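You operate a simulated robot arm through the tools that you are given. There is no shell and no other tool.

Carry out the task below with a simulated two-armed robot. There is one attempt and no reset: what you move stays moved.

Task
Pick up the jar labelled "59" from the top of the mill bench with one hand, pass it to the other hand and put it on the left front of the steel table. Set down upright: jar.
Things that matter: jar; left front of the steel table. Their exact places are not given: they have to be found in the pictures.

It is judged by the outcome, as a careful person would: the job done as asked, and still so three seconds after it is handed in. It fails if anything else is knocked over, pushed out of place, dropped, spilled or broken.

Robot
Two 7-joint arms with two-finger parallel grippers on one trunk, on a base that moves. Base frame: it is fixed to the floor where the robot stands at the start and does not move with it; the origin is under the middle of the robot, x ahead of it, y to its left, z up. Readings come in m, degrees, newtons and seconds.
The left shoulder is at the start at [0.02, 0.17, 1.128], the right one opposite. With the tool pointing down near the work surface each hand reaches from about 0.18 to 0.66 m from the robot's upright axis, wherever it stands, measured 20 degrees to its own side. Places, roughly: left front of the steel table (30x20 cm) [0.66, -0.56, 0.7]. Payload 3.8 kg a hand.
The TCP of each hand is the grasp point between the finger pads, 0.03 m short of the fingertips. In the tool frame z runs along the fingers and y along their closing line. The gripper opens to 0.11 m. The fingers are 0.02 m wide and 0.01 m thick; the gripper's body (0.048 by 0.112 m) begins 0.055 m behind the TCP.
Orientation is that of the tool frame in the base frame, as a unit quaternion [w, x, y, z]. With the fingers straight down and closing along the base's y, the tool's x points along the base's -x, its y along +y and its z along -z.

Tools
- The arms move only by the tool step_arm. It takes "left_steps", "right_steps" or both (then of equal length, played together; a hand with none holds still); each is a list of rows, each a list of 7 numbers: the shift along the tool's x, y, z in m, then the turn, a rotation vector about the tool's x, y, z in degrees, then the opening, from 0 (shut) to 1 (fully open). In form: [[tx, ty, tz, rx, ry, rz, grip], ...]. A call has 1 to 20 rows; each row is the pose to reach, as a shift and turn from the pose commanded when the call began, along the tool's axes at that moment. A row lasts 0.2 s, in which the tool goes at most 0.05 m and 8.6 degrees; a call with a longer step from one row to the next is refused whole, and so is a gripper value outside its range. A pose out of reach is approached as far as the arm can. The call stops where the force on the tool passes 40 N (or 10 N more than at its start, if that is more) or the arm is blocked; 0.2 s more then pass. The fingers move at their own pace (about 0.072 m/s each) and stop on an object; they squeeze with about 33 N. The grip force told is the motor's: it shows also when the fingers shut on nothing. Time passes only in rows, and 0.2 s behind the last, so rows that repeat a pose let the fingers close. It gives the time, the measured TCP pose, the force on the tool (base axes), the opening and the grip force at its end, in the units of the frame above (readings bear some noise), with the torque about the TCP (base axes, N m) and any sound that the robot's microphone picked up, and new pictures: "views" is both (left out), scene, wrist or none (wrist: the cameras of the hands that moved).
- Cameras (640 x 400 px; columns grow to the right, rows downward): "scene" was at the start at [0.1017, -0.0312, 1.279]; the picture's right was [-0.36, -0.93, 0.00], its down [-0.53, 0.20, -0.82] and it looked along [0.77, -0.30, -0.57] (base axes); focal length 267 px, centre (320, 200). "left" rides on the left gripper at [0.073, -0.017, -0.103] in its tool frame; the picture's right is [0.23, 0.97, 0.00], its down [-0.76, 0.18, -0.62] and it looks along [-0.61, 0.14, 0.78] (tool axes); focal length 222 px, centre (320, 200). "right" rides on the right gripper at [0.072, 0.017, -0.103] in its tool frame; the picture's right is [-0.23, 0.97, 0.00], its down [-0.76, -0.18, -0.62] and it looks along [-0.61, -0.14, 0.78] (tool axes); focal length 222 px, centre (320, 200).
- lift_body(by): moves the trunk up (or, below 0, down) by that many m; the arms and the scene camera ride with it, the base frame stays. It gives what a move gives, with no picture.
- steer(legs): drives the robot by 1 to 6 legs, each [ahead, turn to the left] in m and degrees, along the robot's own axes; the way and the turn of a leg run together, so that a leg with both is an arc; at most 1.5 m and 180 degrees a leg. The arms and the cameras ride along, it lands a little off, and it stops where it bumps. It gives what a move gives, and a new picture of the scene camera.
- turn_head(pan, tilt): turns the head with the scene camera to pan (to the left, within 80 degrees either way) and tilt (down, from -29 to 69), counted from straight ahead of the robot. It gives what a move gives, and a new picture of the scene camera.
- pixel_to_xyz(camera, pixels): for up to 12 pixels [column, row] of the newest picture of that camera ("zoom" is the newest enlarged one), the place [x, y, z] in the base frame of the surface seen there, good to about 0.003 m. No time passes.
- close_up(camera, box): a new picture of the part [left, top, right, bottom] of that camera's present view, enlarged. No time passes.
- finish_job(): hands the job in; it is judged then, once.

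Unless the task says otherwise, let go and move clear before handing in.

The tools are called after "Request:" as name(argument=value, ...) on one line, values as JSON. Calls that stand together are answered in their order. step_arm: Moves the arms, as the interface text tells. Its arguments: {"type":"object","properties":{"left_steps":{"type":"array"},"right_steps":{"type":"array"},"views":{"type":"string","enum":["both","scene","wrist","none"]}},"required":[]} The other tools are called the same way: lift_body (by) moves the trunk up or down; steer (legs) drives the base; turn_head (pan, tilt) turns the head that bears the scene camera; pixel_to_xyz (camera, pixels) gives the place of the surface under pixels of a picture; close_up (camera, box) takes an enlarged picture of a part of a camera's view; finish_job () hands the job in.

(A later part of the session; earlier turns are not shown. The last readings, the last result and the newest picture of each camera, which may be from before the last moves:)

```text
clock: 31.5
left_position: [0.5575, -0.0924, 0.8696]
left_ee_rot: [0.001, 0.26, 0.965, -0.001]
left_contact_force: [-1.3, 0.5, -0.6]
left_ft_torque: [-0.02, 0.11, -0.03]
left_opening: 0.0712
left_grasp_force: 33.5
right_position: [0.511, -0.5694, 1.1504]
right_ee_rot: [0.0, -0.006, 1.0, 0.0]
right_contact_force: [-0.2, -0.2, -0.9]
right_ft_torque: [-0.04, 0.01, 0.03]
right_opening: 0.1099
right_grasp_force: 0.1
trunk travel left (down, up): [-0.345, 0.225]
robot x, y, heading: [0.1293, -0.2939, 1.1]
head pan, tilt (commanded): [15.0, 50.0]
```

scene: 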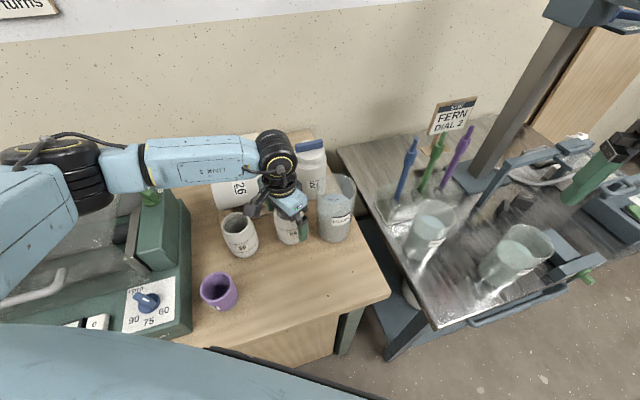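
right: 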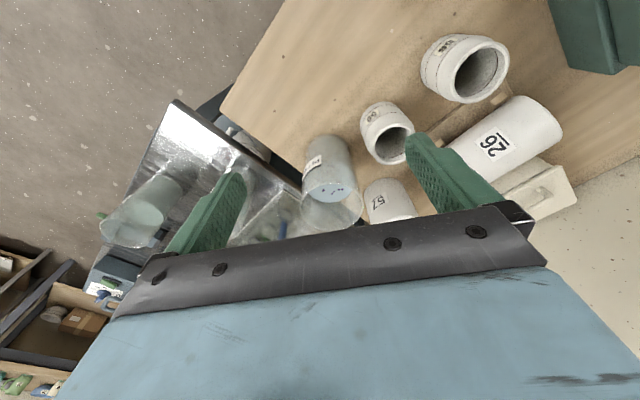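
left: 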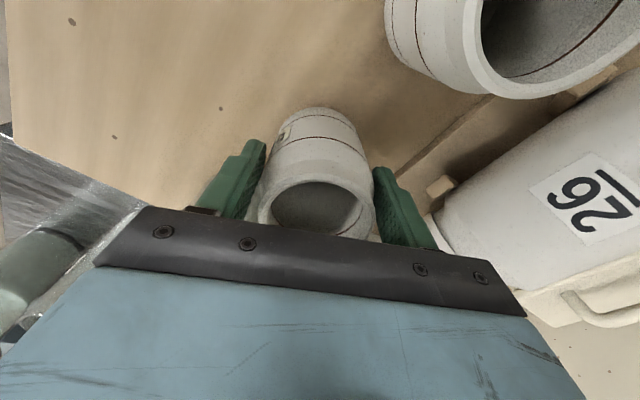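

The gripper holds the jar at 0.0712 m with 33.5 N. I'll lift straight up 0.18 m, gently at first.

Request:
step_arm(left_steps=[[0, 0, -0.006, 0, 0, 0, 0], [0, 0, -0.018, 0, 0, 0, 0], [0, 0, -0.035, 0, 0, 0, 0], [0, 0, -0.06, 0, 0, 0, 0], [0, 0, -0.09, 0, 0, 0, 0], [0, 0, -0.12, 0, 0, 0, 0], [0, 0, -0.15, 0, 0, 0, 0], [0, 0, -0.17, 0, 0, 0, 0], [0, 0, -0.18, 0, 0, 0, 0]], views="both")

```text
clock: 33.5
left_position: [0.5585, -0.0931, 1.0477]
left_ee_rot: [0.001, 0.261, 0.965, 0.0]
left_contact_force: [0.1, -0.3, -2.9]
left_ft_torque: [0.05, 0.0, 0.06]
left_opening: 0.0711
left_grasp_force: 32.3
right_position: [0.5114, -0.5702, 1.1504]
right_ee_rot: [0.0, -0.006, 1.0, 0.001]
right_contact_force: [0.1, -0.1, 0.0]
right_ft_torque: [0.0, 0.03, -0.02]
right_opening: 0.1102
right_grasp_force: 0.0
trunk travel left (down, up): [-0.345, 0.225]
robot x, y, heading: [0.1261, -0.2943, 1.1]
head pan, tilt (commanded): [15.0, 50.0]
```

scene: 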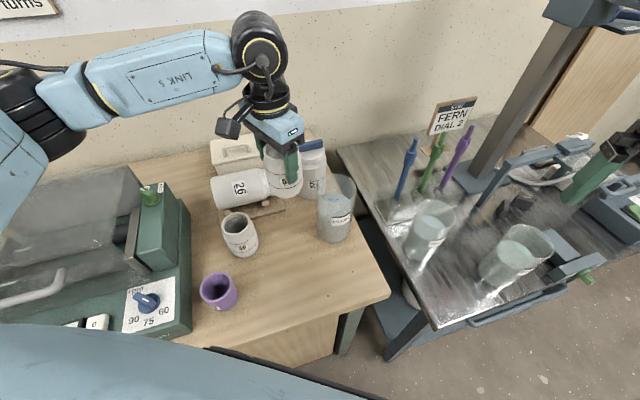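
left: 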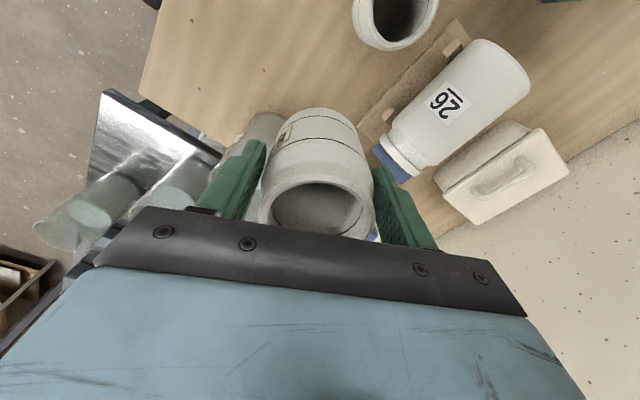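

The jar is held firmly (about 2.9 N hanging) and clear of everything. I'll carry it toward the middle at about (0.52,-0.27), TCP z 1.09, turning the left hand so the right can come in from the side.

Request:
step_arm(left_steps=[[0, 0, -0.025, 0, 0, 0, 0], [-0.004, -0.012, -0.042, 0, 0, -5, 0], [-0.014, -0.043, -0.042, 0, 0, -12, 0], [-0.025, -0.077, -0.042, 0, 0, -19, 0], [-0.036, -0.111, -0.042, 0, 0, -26, 0], [-0.046, -0.142, -0.042, 0, 0, -33, 0], [-0.0559, -0.172, -0.042, 0, 0, -40, 0], [-0.0559, -0.172, -0.042, 0, 0, -45, 0], [-0.0559, -0.172, -0.042, 0, 0, -45, 0]], views="both")

```text
clock: 35.5
left_position: [0.5228, -0.272, 1.0928]
left_ee_rot: [0.001, -0.13, 0.992, 0.0]
left_contact_force: [0.9, -0.5, -3.1]
left_ft_torque: [-0.05, 0.03, -0.01]
left_opening: 0.0707
left_grasp_force: 33.5
right_position: [0.5131, -0.5701, 1.149]
right_ee_rot: [0.0, -0.006, 1.0, 0.0]
right_contact_force: [0.4, 1.2, 0.6]
right_ft_torque: [0.02, -0.02, 0.01]
right_opening: 0.11
right_grasp_force: 0.1
trunk travel left (down, up): [-0.345, 0.225]
robot x, y, heading: [0.1273, -0.2952, 1.3]
head pan, tilt (commanded): [15.0, 50.0]
```

scene: 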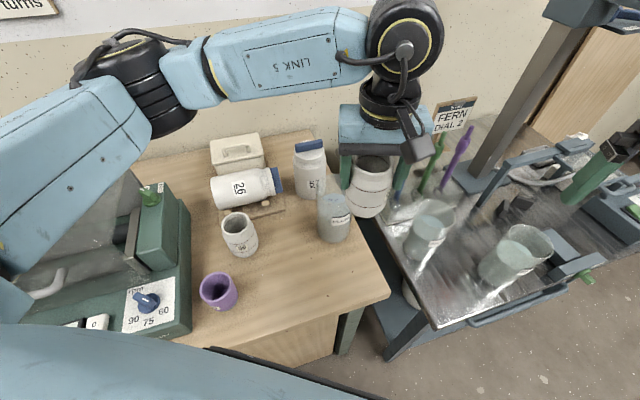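
left: 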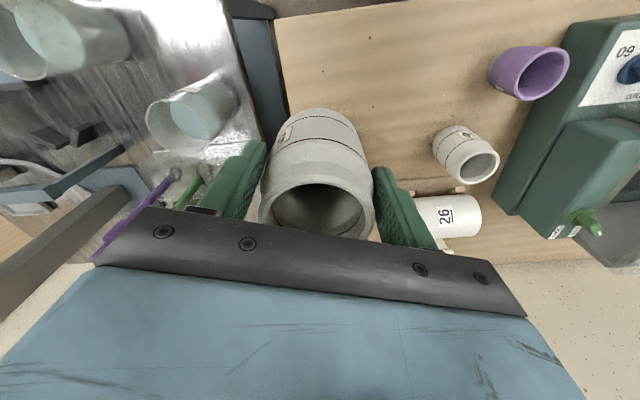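

The left hand holds the jar at (0.523,-0.272,1.093). The right arm is best placed to come in from the right side pointing toward +y, so I'll turn the left hand's wrist by 105° (its camera swings to the far side) while the right hand yaws 84° and moves nearer.

Request:
step_arm(left_steps=[[0, 0, 0, 0, 0, 8, 0], [0, 0, 0, 0, 0, 16, 0], [0, 0, 0, 0, 0, 24, 0], [0, 0, 0, 0, 0, 32, 0], [0, 0, 0, 0, 0, 40, 0], [0, 0, 0, 0, 0, 48, 0], [0, 0, 0, 0, 0, 56, 0], [0, 0, 0, 0, 0, 64, 0], [0, 0, 0, 0, 0, 72, 0], [0, 0, 0, 0, 0, 80, 0], [0, 0, 0, 0, 0, 88, 0], [0, 0, 0, 0, 0, 96, 0], [0, 0, 0, 0, 0, 103, 0], [0, 0, 0, 0, 0, 105, 0]], right_steps=[[0, 0.005, 0.005, 0, 0, -6.5, 1], [0, 0.01, 0.01, 0, 0, -13, 1], [0, 0.015, 0.015, 0, 0, -19.5, 1], [0, 0.02, 0.02, 0, 0, -26, 1], [0, 0.025, 0.025, 0, 0, -32.5, 1], [0, 0.03, 0.03, 0, 0, -39, 1], [0, 0.035, 0.035, 0, 0, -45.5, 1], [0, 0.04, 0.04, 0, 0, -52, 1], [0, 0.045, 0.045, 0, 0, -58.5, 1], [0, 0.05, 0.05, 0, 0, -65, 1], [0, 0.055, 0.05, 0, 0, -71.5, 1], [0, 0.06, 0.05, 0, 0, -78, 1], [0, 0.065, 0.05, 0, 0, -84, 1], [0, 0.07, 0.05, 0, 0, -84, 1]], views="both")

```text
clock: 38.5
left_position: [0.5218, -0.2702, 1.0916]
left_ee_rot: [0.001, 0.596, 0.803, 0.0]
left_contact_force: [-0.4, 0.7, -3.4]
left_ft_torque: [0.05, 0.05, -0.01]
left_opening: 0.0706
left_grasp_force: 33.2
left hand out of reach, approached as far as the arm can: row 12, 13, 14
right_position: [0.4178, -0.4325, 1.0752]
right_ee_rot: [0.002, -0.673, 0.74, -0.002]
right_contact_force: [-0.2, 0.4, 0.1]
right_ft_torque: [0.0, 0.0, 0.0]
right_opening: 0.1101
right_grasp_force: 0.1
right hand out of reach, approached as far as the arm can: row 9, 10, 11, 12, 13, 14
trunk travel left (down, up): [-0.345, 0.225]
robot x, y, heading: [0.1275, -0.2988, 1.2]
head pan, tilt (commanded): [15.0, 50.0]
```

scene: 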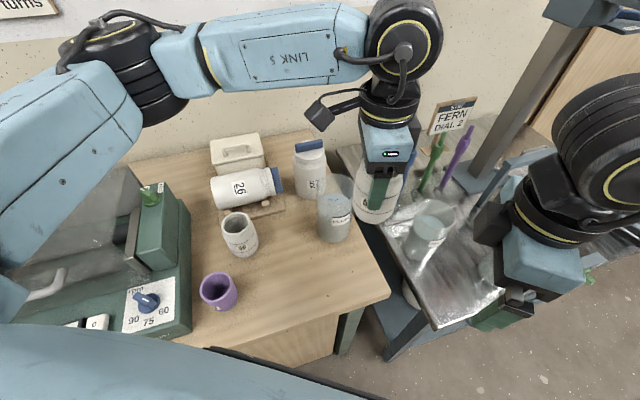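
right: 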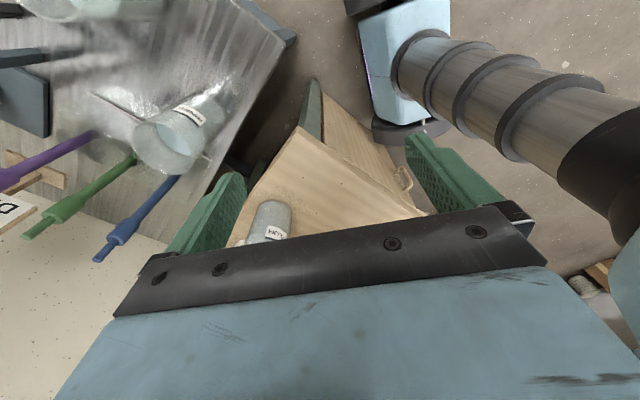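
left: 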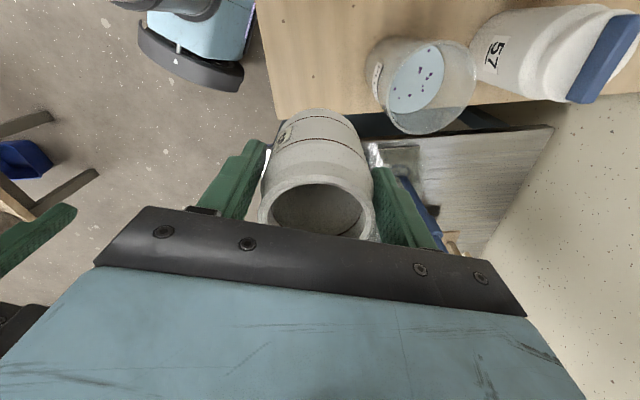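

Left wrist stopped at a closing line of 17° and the right drifted to (0.418,-0.433) at its own wrist limit, so pointing straight sideways isn't suitable. Instead I'll have the right hand come in at 50° (forward-left). I'll turn the left hand the other way to a 140° closing line at (0.55,-0.27), and back the right hand off to yaw 50°.

Request:
step_arm(left_steps=[[0, 0.002, 0, 0, 0, -8, 0], [-0.001, 0.004, 0, 0, 0, -16, 0], [-0.001, 0.006, 0, 0, 0, -24, 0], [-0.002, 0.008, 0, 0, 0, -32, 0], [-0.003, 0.01, 0, 0, 0, -40, 0], [-0.004, 0.012, 0, 0, 0, -48, 0], [-0.004, 0.014, 0, 0, 0, -56, 0], [-0.005, 0.016, 0, 0, 0, -64, 0], [-0.005, 0.018, 0, 0, 0, -72, 0], [-0.006, 0.02, 0, 0, 0, -80, 0], [-0.006, 0.022, 0, 0, 0, -88, 0], [-0.007, 0.024, 0, 0, 0, -96, 0], [-0.007, 0.026, 0, 0, 0, -104, 0], [-0.008, 0.027, 0, 0, 0, -112, 0], [-0.008, 0.027, 0, 0, 0, -120, 0], [-0.008, 0.027, 0, 0, 0, -123, 0]], right_steps=[[0.025, -0.002, 0, 0, 0, 6, 1], [0.05, -0.005, 0, 0, 0, 12, 1], [0.07, -0.0067, 0, 0, 0, 18, 1], [0.07, -0.0067, 0, 0, 0, 24, 1], [0.07, -0.0067, 0, 0, 0, 30, 1], [0.07, -0.0067, 0, 0, 0, 34.5, 1], [0.07, -0.0067, 0, 0, 0, 34.5, 1], [0.07, -0.0067, 0, 0, 0, 34.5, 1], [0.07, -0.0067, 0, 0, 0, 34.5, 1], [0.07, -0.0067, 0, 0, 0, 34.5, 1], [0.07, -0.0067, 0, 0, 0, 34.5, 1], [0.07, -0.0067, 0, 0, 0, 34.5, 1], [0.07, -0.0067, 0, 0, 0, 34.5, 1], [0.07, -0.0067, 0, 0, 0, 34.5, 1], [0.07, -0.0067, 0, 0, 0, 34.5, 1], [0.07, -0.0067, 0, 0, 0, 34.5, 1]], views="both")

```text
clock: 41.9
left_position: [0.55, -0.2703, 1.0919]
left_ee_rot: [0.0, -0.422, 0.907, 0.0]
left_contact_force: [0.3, 0.1, -3.5]
left_ft_torque: [-0.02, 0.02, 0.01]
left_opening: 0.0706
left_grasp_force: 33.0
right_position: [0.4181, -0.5021, 1.0754]
right_ee_rot: [0.001, -0.424, 0.906, 0.001]
right_contact_force: [0.1, 0.5, -0.2]
right_ft_torque: [0.0, -0.03, -0.01]
right_opening: 0.1102
right_grasp_force: 0.1
trunk travel left (down, up): [-0.345, 0.225]
robot x, y, heading: [0.1269, -0.2939, 1.0]
head pan, tilt (commanded): [15.0, 50.0]
```

scene: 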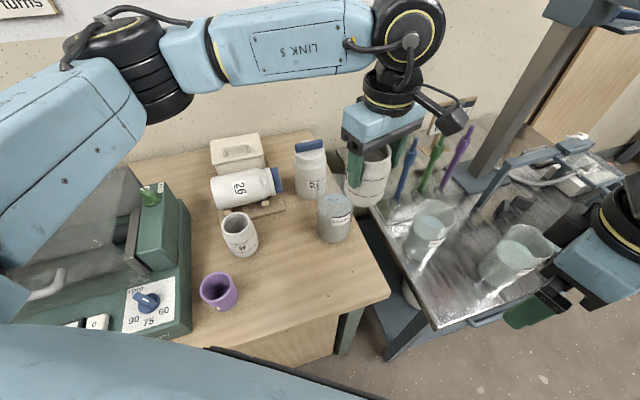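
right: 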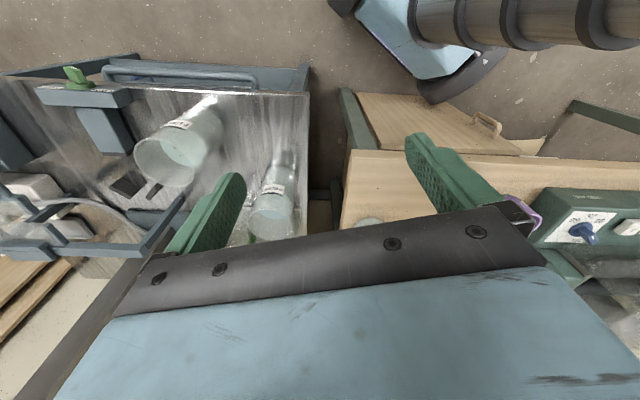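
left: 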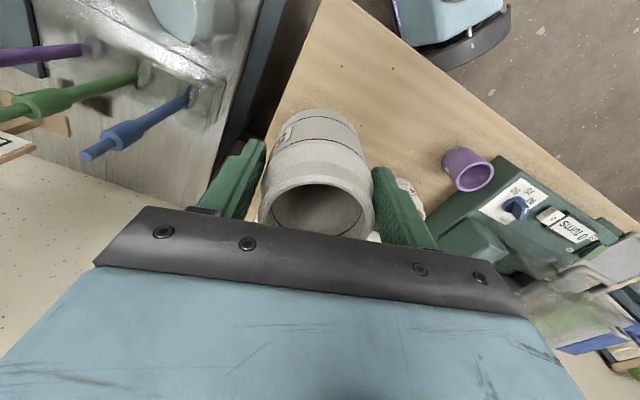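

Both hands are in place (closing lines both 140°). Coming at the jar from behind would cramp the right shoulder, so I'll tilt the right hand to 30° below horizontal while lowering it to (0.47,-0.42,0.94), then come up under the jar from below.

Request:
step_arm(right_steps=[[-0.0107, 0.0015, 0.015, 0, -6.7, 0, 1], [-0.0214, 0.003, 0.03, 0, -13.4, 0, 1], [-0.0321, 0.0045, 0.045, 0, -20, 0, 1], [-0.0428, 0.006, 0.06, 0, -26.7, 0, 1], [-0.0535, 0.0075, 0.075, 0, -33.4, 0, 1], [-0.0642, 0.009, 0.09, 0, -40, 0, 1], [-0.0749, 0.0105, 0.105, 0, -46.7, 0, 1], [-0.0856, 0.012, 0.12, 0, -53.4, 0, 1], [-0.0962, 0.0132, 0.135, 0, -60, 0, 1], [-0.0962, 0.0132, 0.135, 0, -60, 0, 1]], views="both")

```text
clock: 44.1
left_position: [0.55, -0.269, 1.0915]
left_ee_rot: [0.0, -0.421, 0.907, 0.0]
left_contact_force: [0.3, -0.1, -3.3]
left_ft_torque: [-0.02, 0.01, -0.03]
left_opening: 0.0707
left_grasp_force: 33.1
right_position: [0.4698, -0.4943, 1.0347]
right_ee_rot: [0.453, -0.368, 0.783, 0.213]
right_contact_force: [0.6, -0.1, 0.3]
right_ft_torque: [-0.03, -0.01, -0.01]
right_opening: 0.1101
right_grasp_force: 0.0
right hand out of reach, approached as far as the arm can: row 3, 4, 7, 8, 9, 10
trunk travel left (down, up): [-0.345, 0.225]
robot x, y, heading: [0.1246, -0.2953, 1.1]
head pan, tilt (commanded): [15.0, 50.0]
```

scene: 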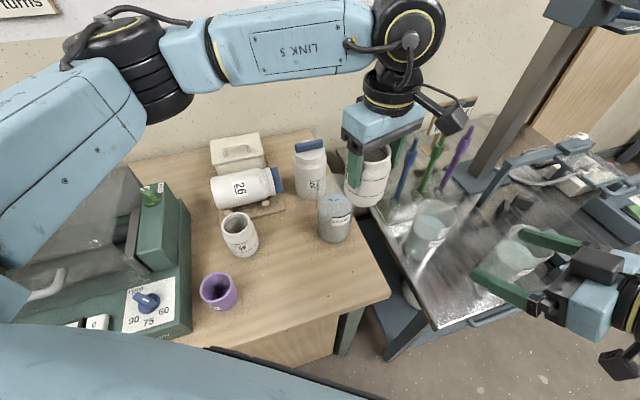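
right: 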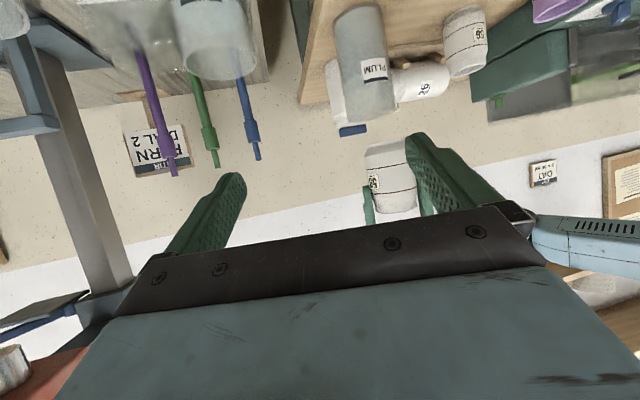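

The right hand is tilted correctly but settled at (0.470,-0.494,1.035). Rather than squeeze it in behind the jar, I'll shift the jar 0.10 m forward-left with the left hand, set the right hand at its receiving place (0.543,-0.278,1.037), and then bring the jar back between its open fingers.

Request:
step_arm(left_steps=[[-0.03, 0, 0, 0, 0, 0, 0], [-0.065, 0, 0, 0, 0, 0, 0], [-0.1, 0, 0, 0, 0, 0, 0], [-0.1, 0, 0, 0, 0, 0, 0], [-0.1, 0, 0, 0, 0, 0, 0], [-0.1, 0, 0, 0, 0, 0, 0], [-0.1, 0, 0, 0, 0, 0, 0], [-0.1, 0, 0, 0, 0, 0, 0], [-0.1, 0, 0, 0, 0, 0, 0], [-0.1, 0, 0, 0, 0, 0, 0]], right_steps=[[0, 0, 0, 0, 0, 0, 1], [0, 0, 0, 0, 0, 0, 1], [-0.018, 0.0136, 0.0307, 0, 0, 0, 1], [-0.036, 0.0272, 0.0613, 0, 0, 0, 1], [-0.0539, 0.0408, 0.092, 0, 0, 0, 1], [-0.0719, 0.0543, 0.1227, 0, 0, 0, 1], [-0.0898, 0.0679, 0.1533, 0, 0, 0, 1], [-0.1078, 0.0815, 0.184, 0, 0, 0, 1], [-0.1078, 0.0815, 0.184, 0, 0, 0, 1], [-0.1078, 0.0815, 0.184, 0, 0, 0, 1]], views="both")

```text
clock: 46.3
left_position: [0.612, -0.1926, 1.0922]
left_ee_rot: [0.0, -0.421, 0.907, -0.001]
left_contact_force: [0.3, 0.3, -3.2]
left_ft_torque: [-0.03, 0.01, 0.01]
left_opening: 0.0704
left_grasp_force: 32.7
right_position: [0.5445, -0.303, 1.1129]
right_ee_rot: [0.451, -0.368, 0.785, 0.211]
right_contact_force: [-0.1, -0.1, -0.5]
right_ft_torque: [-0.03, -0.03, 0.02]
right_opening: 0.1097
right_grasp_force: 0.0
right hand out of reach, approached as far as the arm can: row 3, 4, 5, 6, 7, 8, 9, 10
trunk travel left (down, up): [-0.345, 0.225]
robot x, y, heading: [0.1246, -0.3011, 1.2]
head pan, tilt (commanded): [15.0, 50.0]
```

scene: 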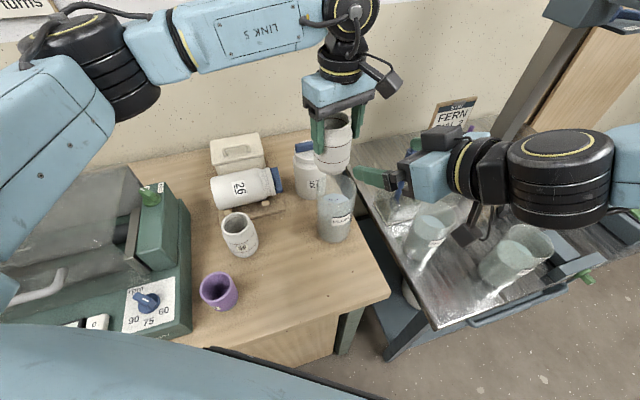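
right: 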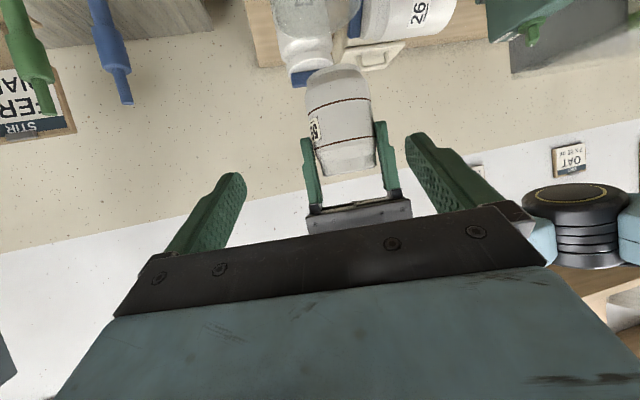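
left: 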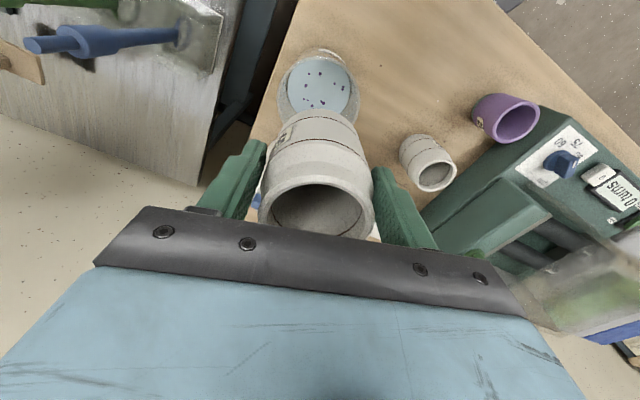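

The right hand holds the wanted orientation but can only stay at (0.5445,-0.303,1.113), so the handover must be higher. I'll raise the jar 0.076 m and shift it 0.019 m sideways to line up with the right hand's fingers, then check.

Request:
step_arm(left_steps=[[0, -0.006, -0.025, 0, 0, 0, 0], [0, -0.012, -0.05, 0, 0, 0, 0], [0, -0.019, -0.076, 0, 0, 0, 0], [0, -0.019, -0.076, 0, 0, 0, 0]], right_steps=[[0, 0, 0, 0, 0, 0, 1], [0, 0, 0, 0, 0, 0, 1], [0, 0, 0, 0, 0, 0, 1], [0, 0, 0, 0, 0, 0, 1]], views="both")

```text
clock: 47.3
left_position: [0.6297, -0.2061, 1.1682]
left_ee_rot: [0.0, -0.421, 0.907, 0.0]
left_contact_force: [0.7, 0.3, -3.6]
left_ft_torque: [-0.05, 0.03, 0.04]
left_opening: 0.0702
left_grasp_force: 32.6
right_position: [0.546, -0.3025, 1.1115]
right_ee_rot: [0.45, -0.368, 0.786, 0.211]
right_contact_force: [-0.3, 0.9, -0.2]
right_ft_torque: [0.01, -0.01, 0.01]
right_opening: 0.1102
right_grasp_force: 0.0
trunk travel left (down, up): [-0.345, 0.225]
robot x, y, heading: [0.1288, -0.2976, 1.0]
head pan, tilt (commanded): [15.0, 50.0]
```

scene: 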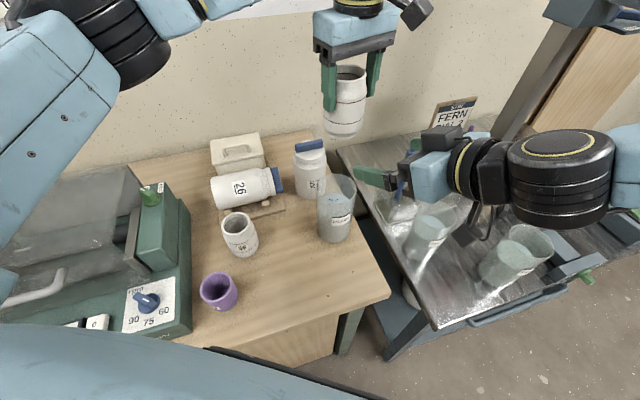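
right: 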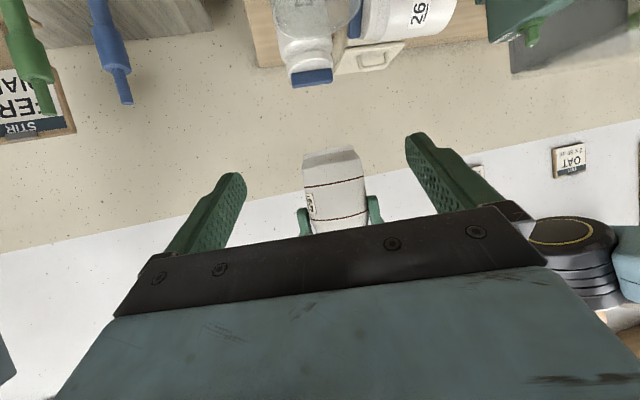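
left: 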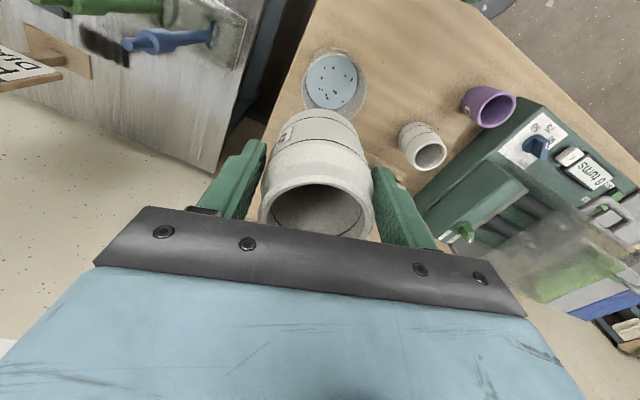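

The jar (base at row ~152, columns 303–360 in the right camera) is now level with the right hand's open fingers. I'll measure its place relative to the right hand before bringing it in.

Request:
close_up(camera="right", box=[270, 130, 400, 240])

Request:
pixel_to_xyz(camera="right", pixels=[[306, 180], [361, 178], [334, 165], [335, 190], [308, 205], [364, 203], [336, 210], [333, 153]])

Request:
pixel_to_xyz(camera="scene", pixels=[[345, 85], [344, 110], [342, 132], [333, 120], [360, 105], [365, 90], [348, 68], [327, 100]])

```text
3.64 times, centred on (335, 185) of right
```

zoom: 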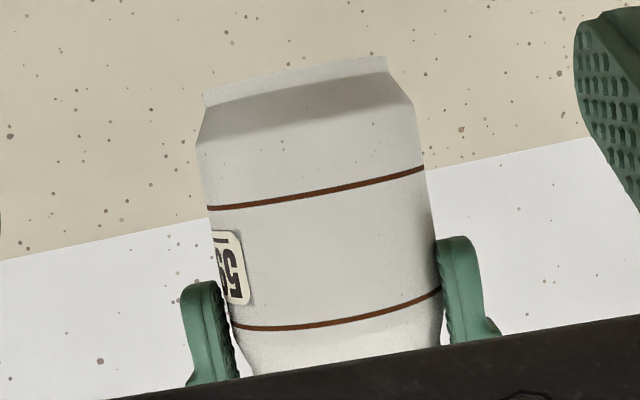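

```text
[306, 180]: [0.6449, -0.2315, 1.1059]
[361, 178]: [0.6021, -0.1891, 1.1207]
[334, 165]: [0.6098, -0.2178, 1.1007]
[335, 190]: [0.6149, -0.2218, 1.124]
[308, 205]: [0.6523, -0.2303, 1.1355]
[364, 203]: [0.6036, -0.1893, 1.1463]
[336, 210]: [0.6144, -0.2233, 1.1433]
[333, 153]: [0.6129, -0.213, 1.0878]
```

```text
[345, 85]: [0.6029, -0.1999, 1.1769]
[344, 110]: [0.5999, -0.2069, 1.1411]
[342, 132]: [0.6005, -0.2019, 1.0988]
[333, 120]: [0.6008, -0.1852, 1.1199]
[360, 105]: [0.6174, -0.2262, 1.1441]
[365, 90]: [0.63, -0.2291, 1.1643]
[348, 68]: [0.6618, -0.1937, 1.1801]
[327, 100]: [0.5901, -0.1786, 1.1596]
```

The jar is laterally aligned with the right hand to about 1 mm, and its axis is 0.128 m ahead of the receiving point. I'll lower it 5 mm so the pads meet the straight part of the body, and bring it 0.09 m back, then look again.

Request:
step_arm(left_steps=[[0.02, 0, 0.005, 0, 0, 0, 0], [0.045, 0, 0.005, 0, 0, 0, 0], [0.07, 0, 0.005, 0, 0, 0, 0], [0.09, 0, 0.005, 0, 0, 0, 0], [0.09, 0, 0.005, 0, 0, 0, 0]], right_steps=[[0, 0, 0, 0, 0, 0, 1], [0, 0, 0, 0, 0, 0, 1], [0, 0, 0, 0, 0, 0, 1], [0, 0, 0, 0, 0, 0, 1], [0, 0, 0, 0, 0, 0, 1]], views="both")

```text
clock: 48.5
left_position: [0.5704, -0.277, 1.1629]
left_ee_rot: [0.0, -0.42, 0.907, 0.0]
left_contact_force: [-0.3, 0.7, -3.2]
left_ft_torque: [-0.09, 0.02, 0.04]
left_opening: 0.0705
left_grasp_force: 33.1
right_position: [0.5455, -0.3031, 1.1108]
right_ee_rot: [0.451, -0.368, 0.785, 0.211]
right_contact_force: [0.1, 1.1, -0.3]
right_ft_torque: [-0.01, -0.03, 0.02]
right_opening: 0.11
right_grasp_force: 0.0
trunk travel left (down, up): [-0.345, 0.225]
robot x, y, heading: [0.1257, -0.2958, 1.3]
head pan, tilt (commanded): [15.0, 50.0]
```

scene: 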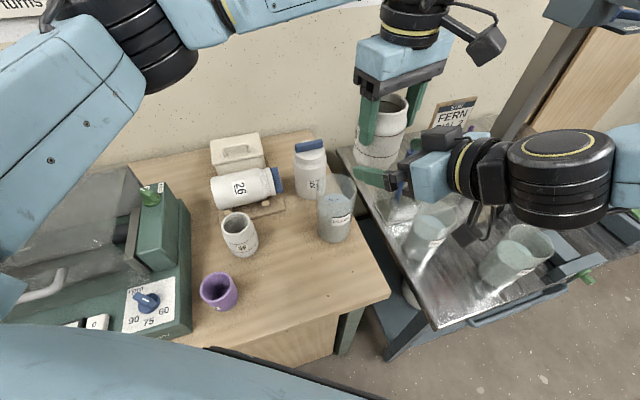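
right: 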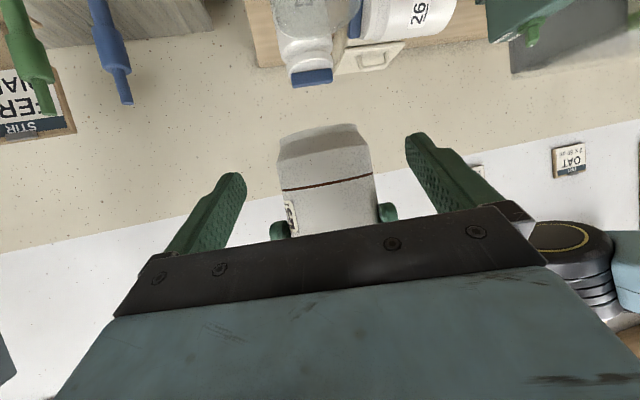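
left: 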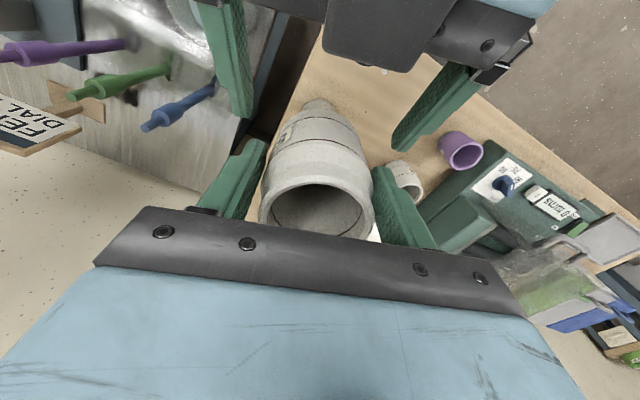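

The left camera shows the right hand's fingers flanking the jar symmetrically (tips at (243,115) and (397,150)). A dark block on top of the right hand (scene (445,140)) could come near the jar or left hand, so I'll measure it first.

Request:
close_up(camera="scene", box=[340, 0, 540, 240])

Request:
pixel_to_xyz(camera="scene", pixels=[[430, 135], [445, 130], [425, 145], [460, 128], [440, 150], [395, 100], [383, 130], [400, 115], [486, 45], [475, 60], [500, 40], [470, 110]])

Request:
pixel_to_xyz(camera="left", pixels=[[330, 50], [370, 68], [410, 65], [440, 30], [330, 10], [243, 115], [397, 150], [240, 60], [430, 110], [315, 105], [318, 190], [370, 55]])

```text
1.67 times, centred on (440, 120) of scene
```

zoom: 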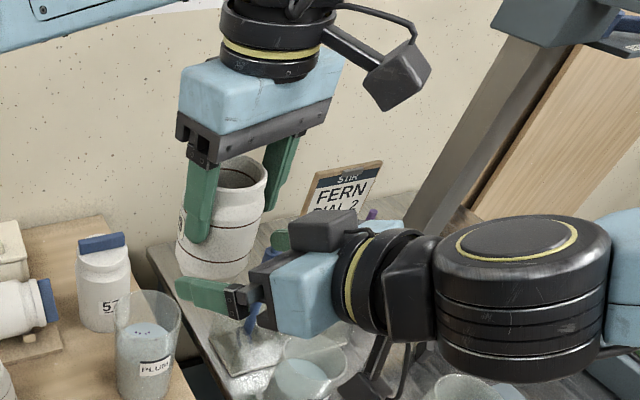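

```text
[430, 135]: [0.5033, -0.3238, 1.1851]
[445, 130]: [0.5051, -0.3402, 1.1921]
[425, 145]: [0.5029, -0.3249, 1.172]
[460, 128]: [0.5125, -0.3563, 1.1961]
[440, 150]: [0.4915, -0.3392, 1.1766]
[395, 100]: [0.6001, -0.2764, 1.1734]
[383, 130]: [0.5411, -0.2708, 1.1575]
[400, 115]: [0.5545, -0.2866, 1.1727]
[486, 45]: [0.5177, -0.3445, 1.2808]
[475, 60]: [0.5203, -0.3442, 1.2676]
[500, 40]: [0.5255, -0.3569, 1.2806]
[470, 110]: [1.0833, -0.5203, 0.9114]
```

```text
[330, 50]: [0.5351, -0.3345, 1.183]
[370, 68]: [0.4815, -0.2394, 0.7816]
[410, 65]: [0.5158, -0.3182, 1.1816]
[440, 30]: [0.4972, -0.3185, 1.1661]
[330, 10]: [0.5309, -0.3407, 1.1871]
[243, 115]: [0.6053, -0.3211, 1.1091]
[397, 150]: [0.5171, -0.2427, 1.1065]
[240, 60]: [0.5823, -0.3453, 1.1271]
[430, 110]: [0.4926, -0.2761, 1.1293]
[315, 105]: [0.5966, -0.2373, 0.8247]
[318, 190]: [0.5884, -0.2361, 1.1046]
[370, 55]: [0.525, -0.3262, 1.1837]
```

The block's front stays about 5 mm off the jar at the receiving point. I also want the clearance between the left hand's camera and the right wrist drum, so I'll measure the drum.

Request:
pixel_to_xyz(camera="scene", pixels=[[560, 140], [525, 140], [512, 150], [555, 131], [600, 140], [508, 165], [470, 160], [490, 165], [480, 55], [505, 50], [490, 62], [475, 35]])

```text
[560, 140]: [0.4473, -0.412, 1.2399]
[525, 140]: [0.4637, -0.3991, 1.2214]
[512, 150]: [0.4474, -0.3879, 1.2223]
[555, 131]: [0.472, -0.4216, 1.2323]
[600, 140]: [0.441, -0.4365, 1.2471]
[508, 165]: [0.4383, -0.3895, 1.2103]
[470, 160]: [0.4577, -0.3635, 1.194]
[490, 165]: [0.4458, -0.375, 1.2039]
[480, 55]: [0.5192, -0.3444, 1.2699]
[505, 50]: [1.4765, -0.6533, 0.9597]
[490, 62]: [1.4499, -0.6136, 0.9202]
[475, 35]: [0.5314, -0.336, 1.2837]
```

The right wrist drum tops out at z ≈ 1.247 and the left camera's underside is at about 1.265, so they clear. I'll bring the jar the last 0.033 m back between the right fingers.

Request:
step_arm(left_steps=[[0.012, 0, 0, 0, 0, 0, 0], [0.024, 0, 0, 0, 0, 0, 0], [0.033, 0, 0, 0, 0, 0, 0], [0.033, 0, 0, 0, 0, 0, 0]], right_steps=[[0, 0, 0, 0, 0, 0, 1], [0, 0, 0, 0, 0, 0, 1], [0, 0, 0, 0, 0, 0, 1], [0, 0, 0, 0, 0, 0, 1]], views="both")

```text
clock: 49.5
left_position: [0.55, -0.3012, 1.1624]
left_ee_rot: [0.0, -0.421, 0.907, 0.001]
left_contact_force: [0.5, -0.6, -2.6]
left_ft_torque: [-0.05, 0.06, -0.02]
left_opening: 0.0704
left_grasp_force: 32.6
right_position: [0.5454, -0.3036, 1.1106]
right_ee_rot: [0.451, -0.368, 0.785, 0.211]
right_contact_force: [-0.6, 0.2, 0.0]
right_ft_torque: [-0.01, -0.02, 0.01]
right_opening: 0.1099
right_grasp_force: 0.1
trunk travel left (down, up): [-0.345, 0.225]
robot x, y, heading: [0.1268, -0.2936, 1.3]
head pan, tilt (commanded): [15.0, 50.0]
```

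scene: 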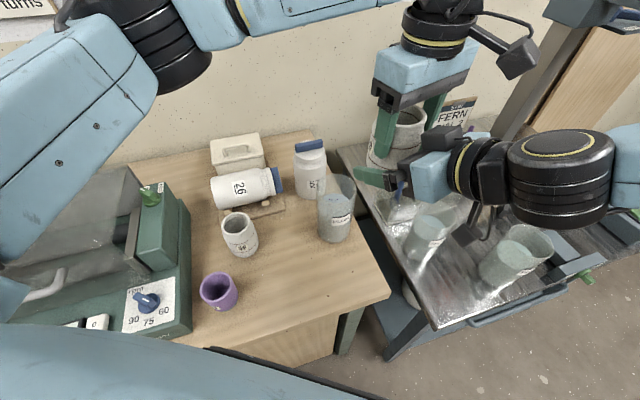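
right: 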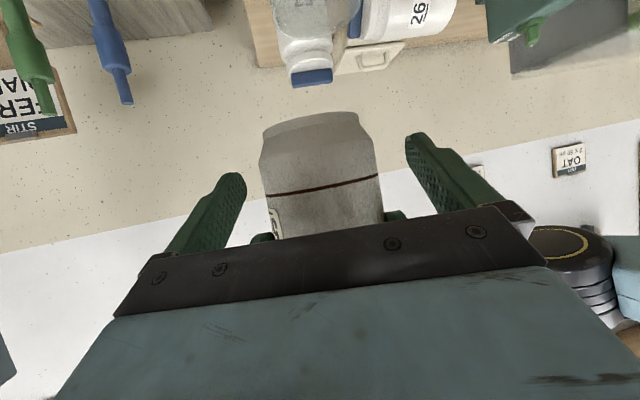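
left: 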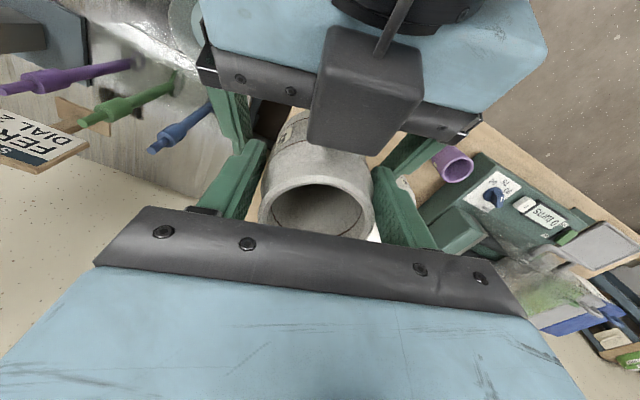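

The jar sits centred between the right fingers, with lateral offset near zero and no contact forces. I'll close the right gripper while the left keeps holding.

Request:
step_arm(left_steps=[[0, 0, 0, 0, 0, 0, 0], [0, 0, 0, 0, 0, 0, 0], [0, 0, 0, 0, 0, 0, 0], [0, 0, 0, 0, 0, 0, 0], [0, 0, 0, 0, 0, 0, 0]], right_steps=[[0, 0, 0, 0, 0, 0, 0.75], [0, 0, 0, 0, 0, 0, 0.6], [0, 0, 0, 0, 0, 0, 0], [0, 0, 0, 0, 0, 0, 0], [0, 0, 0, 0, 0, 0, 0]], views="both")

```text
clock: 50.7
left_position: [0.5487, -0.3013, 1.162]
left_ee_rot: [0.0, -0.421, 0.907, 0.0]
left_contact_force: [-4.8, 0.7, -1.6]
left_ft_torque: [0.12, 0.12, 0.12]
left_opening: 0.0704
left_grasp_force: 32.8
right_position: [0.5469, -0.3033, 1.1104]
right_ee_rot: [0.451, -0.367, 0.786, 0.211]
right_contact_force: [5.1, -1.7, -0.6]
right_ft_torque: [-0.08, 0.11, -0.13]
right_opening: 0.0735
right_grasp_force: 33.0
trunk travel left (down, up): [-0.345, 0.225]
robot x, y, heading: [0.1236, -0.2949, 1.3]
head pan, tilt (commanded): [15.0, 50.0]
```

scene: 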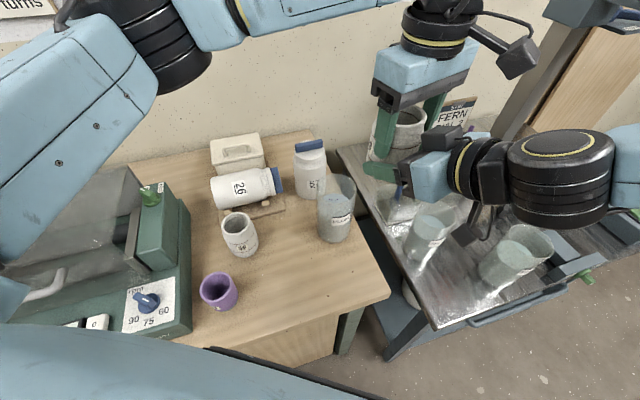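
right: 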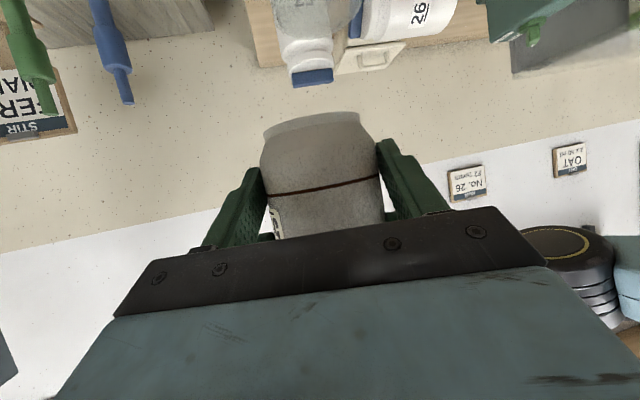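
left: 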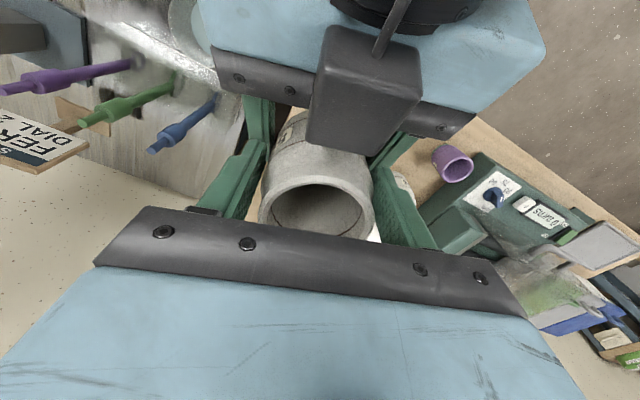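

Both hands now hold the jar (right 0.0735 m, 33 N). I'll open the left gripper in place and let the right take the weight.

Request:
step_arm(left_steps=[[0, 0, 0, 0, 0, 0, 0.75], [0, 0, 0, 0, 0, 0, 0.9], [0, 0, 0, 0, 0, 0, 1], [0, 0, 0, 0, 0, 0, 1]], right_steps=[[0, 0, 0, 0, 0, 0, 0], [0, 0, 0, 0, 0, 0, 0], [0, 0, 0, 0, 0, 0, 0], [0, 0, 0, 0, 0, 0, 0]], views="both")

```text
clock: 51.7
left_position: [0.55, -0.3014, 1.1618]
left_ee_rot: [0.0, -0.42, 0.907, 0.0]
left_contact_force: [0.8, 0.6, 0.9]
left_ft_torque: [-0.04, 0.01, 0.03]
left_opening: 0.1097
left_grasp_force: 0.1
right_position: [0.5452, -0.3033, 1.1106]
right_ee_rot: [0.451, -0.368, 0.785, 0.211]
right_contact_force: [0.3, 0.9, 0.2]
right_ft_torque: [-0.05, 0.0, 0.02]
right_opening: 0.0737
right_grasp_force: 32.5
trunk travel left (down, up): [-0.345, 0.225]
robot x, y, heading: [0.126, -0.2981, 1.3]
head pan, tilt (commanded): [15.0, 50.0]
```

scene: 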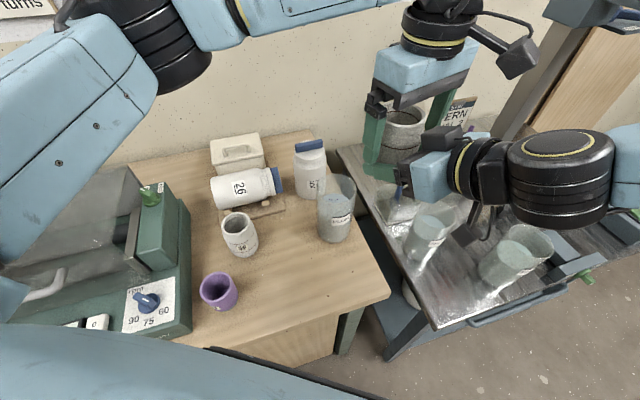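
right: 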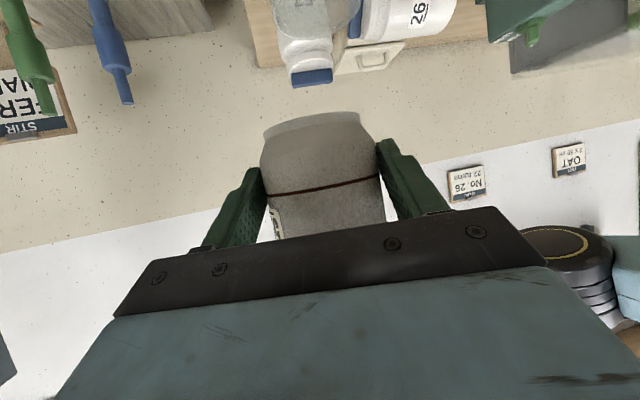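
left: 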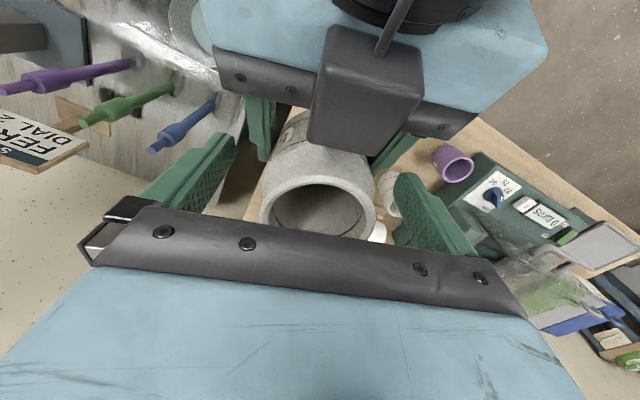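

The left gripper is open and the right holds the jar alone (32.5 N, opening 0.0737). I'll withdraw the left hand the way it came, straight forward-left, with its fingers sliding past the jar's sides.

Request:
step_arm(left_steps=[[-0.015, 0, 0, 0, 0, 0, 1], [-0.04, 0, 0, 0, 0, 0, 1], [-0.07, 0, 0, 0, 0, 0, 1], [-0.1, 0, 0, 0, 0, 0, 1], [-0.12, 0, 0, 0, 0, 0, 1]], right_steps=[[0, 0, 0, 0, 0, 0, 0], [0, 0, 0, 0, 0, 0, 0], [0, 0, 0, 0, 0, 0, 0], [0, 0, 0, 0, 0, 0, 0], [0, 0, 0, 0, 0, 0, 0]], views="both")

```text
clock: 52.9
left_position: [0.6265, -0.2072, 1.1605]
left_ee_rot: [0.0, -0.421, 0.907, 0.0]
left_contact_force: [-0.2, 0.4, -0.3]
left_ft_torque: [-0.04, 0.0, -0.01]
left_opening: 0.1101
left_grasp_force: 0.1
right_position: [0.5456, -0.3028, 1.1113]
right_ee_rot: [0.45, -0.368, 0.785, 0.211]
right_contact_force: [-0.4, 0.3, 0.2]
right_ft_torque: [-0.03, 0.02, 0.0]
right_opening: 0.0734
right_grasp_force: 33.2
trunk travel left (down, up): [-0.345, 0.225]
robot x, y, heading: [0.1259, -0.2969, 1.3]
head pan, tilt (commanded): [15.0, 50.0]
```

scene: 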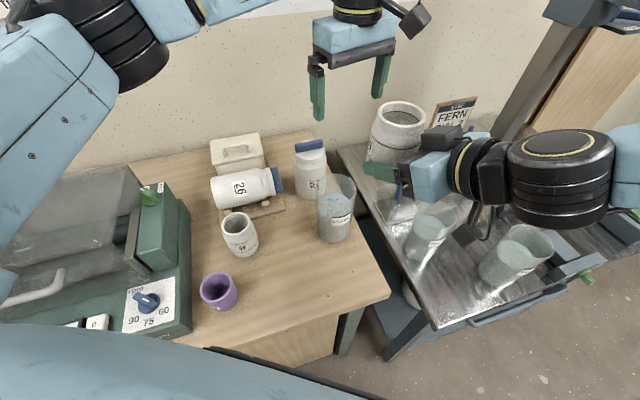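
right: 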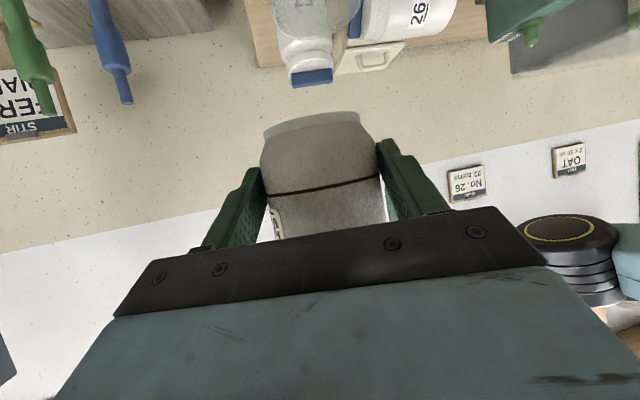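
left: 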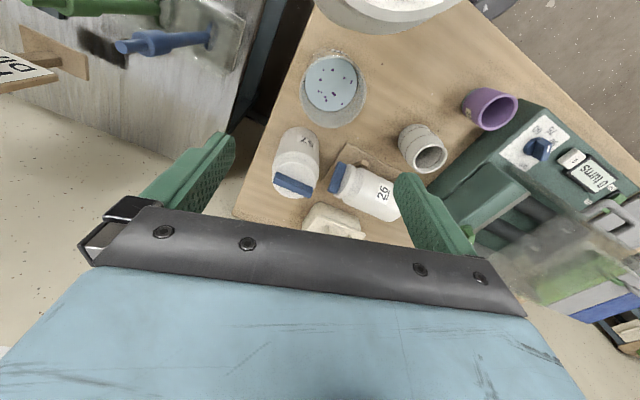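

The right hand holds the jar upright on its own at (0.546,-0.303,1.111), and the left is clear. I'll tuck the left hand up and back, and carry the jar toward a point above the table spot, swinging the right hand's heading from 50° to 20°.

Request:
step_arm(left_steps=[[-0.0216, 0.0297, -0.01, 0, 0, 7, 1], [-0.0432, 0.0595, -0.02, 0, 0, 14, 1], [-0.0648, 0.0892, -0.03, 0, 0, 21, 1], [-0.0467, 0.1263, -0.038, 0, 0, 28, 1], [-0.0286, 0.1633, -0.045, 0, 0, 35, 1], [-0.0105, 0.2, -0.053, 0, 0, 42, 1], [0.0076, 0.2374, -0.06, 0, 0, 49, 1], [0.0076, 0.2374, -0.06, 0, 0, 49, 1]], right_steps=[[0.0111, -0.0253, -0.0193, 3.71, 0, 2.14, 0], [0.0222, -0.0507, -0.0386, 7.43, 0, 4.29, 0], [0.0333, -0.076, -0.0579, 11.1, 0, 6.43, 0], [0.0444, -0.1014, -0.0773, 14.9, 0, 8.57, 0], [0.0555, -0.1267, -0.0966, 18.6, 0, 10.7, 0], [0.0666, -0.1521, -0.1159, 22.3, 0, 12.9, 0], [0.0777, -0.1774, -0.1352, 26, 0, 15, 0], [0.0777, -0.1774, -0.1352, 26, 0, 15, 0]], views="both")

```text
clock: 54.7
left_position: [0.4436, -0.0633, 1.2175]
left_ee_rot: [0.0, -0.007, 1.0, 0.001]
left_contact_force: [0.4, 0.1, 0.0]
left_ft_torque: [-0.01, 0.01, 0.0]
left_opening: 0.1101
left_grasp_force: 0.1
right_position: [0.5877, -0.5367, 1.1104]
right_ee_rot: [0.492, -0.151, 0.853, 0.088]
right_contact_force: [0.7, -0.7, -2.8]
right_ft_torque: [-0.04, 0.05, 0.0]
right_opening: 0.0734
right_grasp_force: 33.2
trunk travel left (down, up): [-0.345, 0.225]
robot x, y, heading: [0.1258, -0.2967, 1.0]
head pan, tilt (commanded): [15.0, 50.0]
```

scene: 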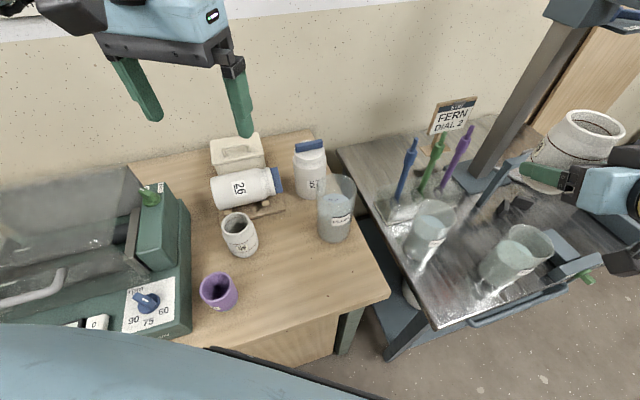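
right: 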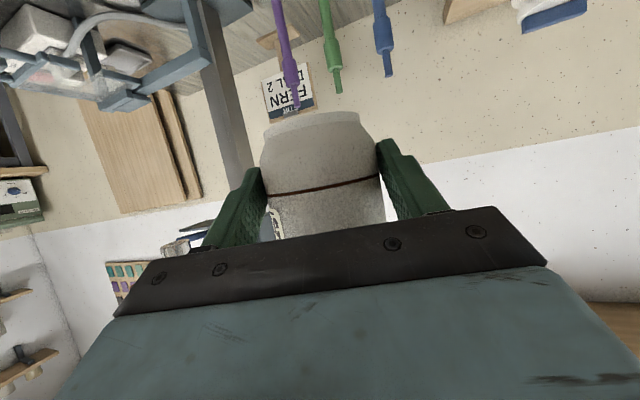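
left: 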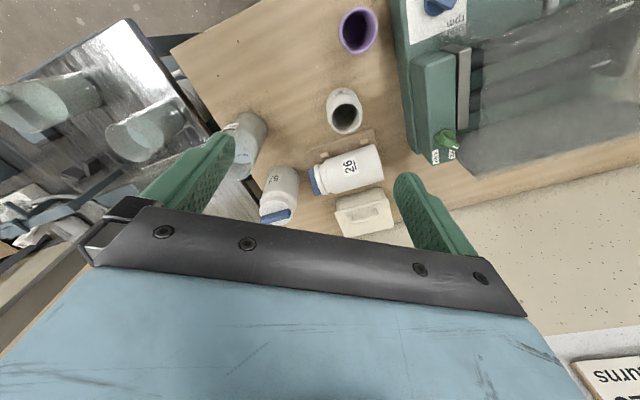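

The right hand now holds the jar above the spot at (0.588,-0.537,1.110), heading 20°, level. I'll aim the head at the table to watch, and test how far the arm can lower itself.

Request:
turn_head(pan=-25, tilt=45)

Request:
step_arm(right_steps=[[0.026, 0, 0.015, 0, 0, 0, 0], [0.052, 0, 0.03, 0, 0, 0, 0], [0.0693, 0, 0.04, 0, 0, 0, 0], [0.0866, 0, 0.05, 0, 0, 0, 0], [0.0866, 0, 0.05, 0, 0, 0, 0]], views="scene")

```text
clock: 55.8
left_position: [0.4424, -0.0619, 1.2177]
left_ee_rot: [0.0, -0.008, 1.0, 0.0]
left_contact_force: [-0.9, 0.2, -0.7]
left_ft_torque: [0.02, 0.0, 0.01]
left_opening: 0.1101
left_grasp_force: 0.2
right_position: [0.588, -0.5361, 1.111]
right_ee_rot: [0.492, -0.152, 0.853, 0.088]
right_contact_force: [0.2, -0.1, -2.7]
right_ft_torque: [-0.02, 0.01, -0.03]
right_opening: 0.0733
right_grasp_force: 33.0
trunk travel left (down, up): [-0.345, 0.225]
robot x, y, heading: [0.1261, -0.2978, 1.5]
head pan, tilt (commanded): [-25.0, 45.0]
```

scene: 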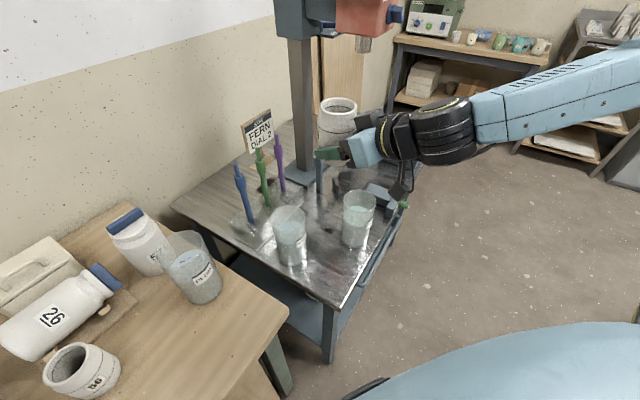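

```text
clock: 57.0
left_position: [0.4427, -0.0626, 1.2176]
left_ee_rot: [-0.001, -0.008, 1.0, 0.0]
left_contact_force: [0.2, -0.4, 1.0]
left_ft_torque: [0.01, 0.0, 0.01]
left_opening: 0.1098
left_grasp_force: 0.0
right_position: [0.5881, -0.5486, 1.0779]
right_ee_rot: [0.491, -0.152, 0.853, 0.088]
right_contact_force: [-0.1, -0.4, -2.4]
right_ft_torque: [-0.04, 0.05, -0.02]
right_opening: 0.0734
right_grasp_force: 32.5
right hand out of reach, approached as far as the arm can: row 2, 3, 4, 5
trunk travel left (down, up): [-0.345, 0.225]
robot x, y, heading: [0.127, -0.2973, 1.1]
head pan, tilt (commanded): [-25.0, 45.0]
```

scene: 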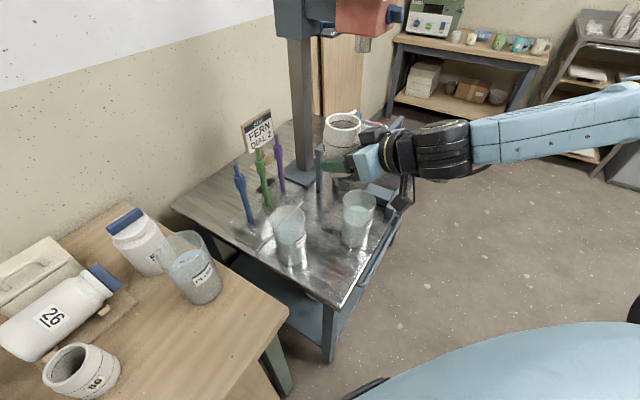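

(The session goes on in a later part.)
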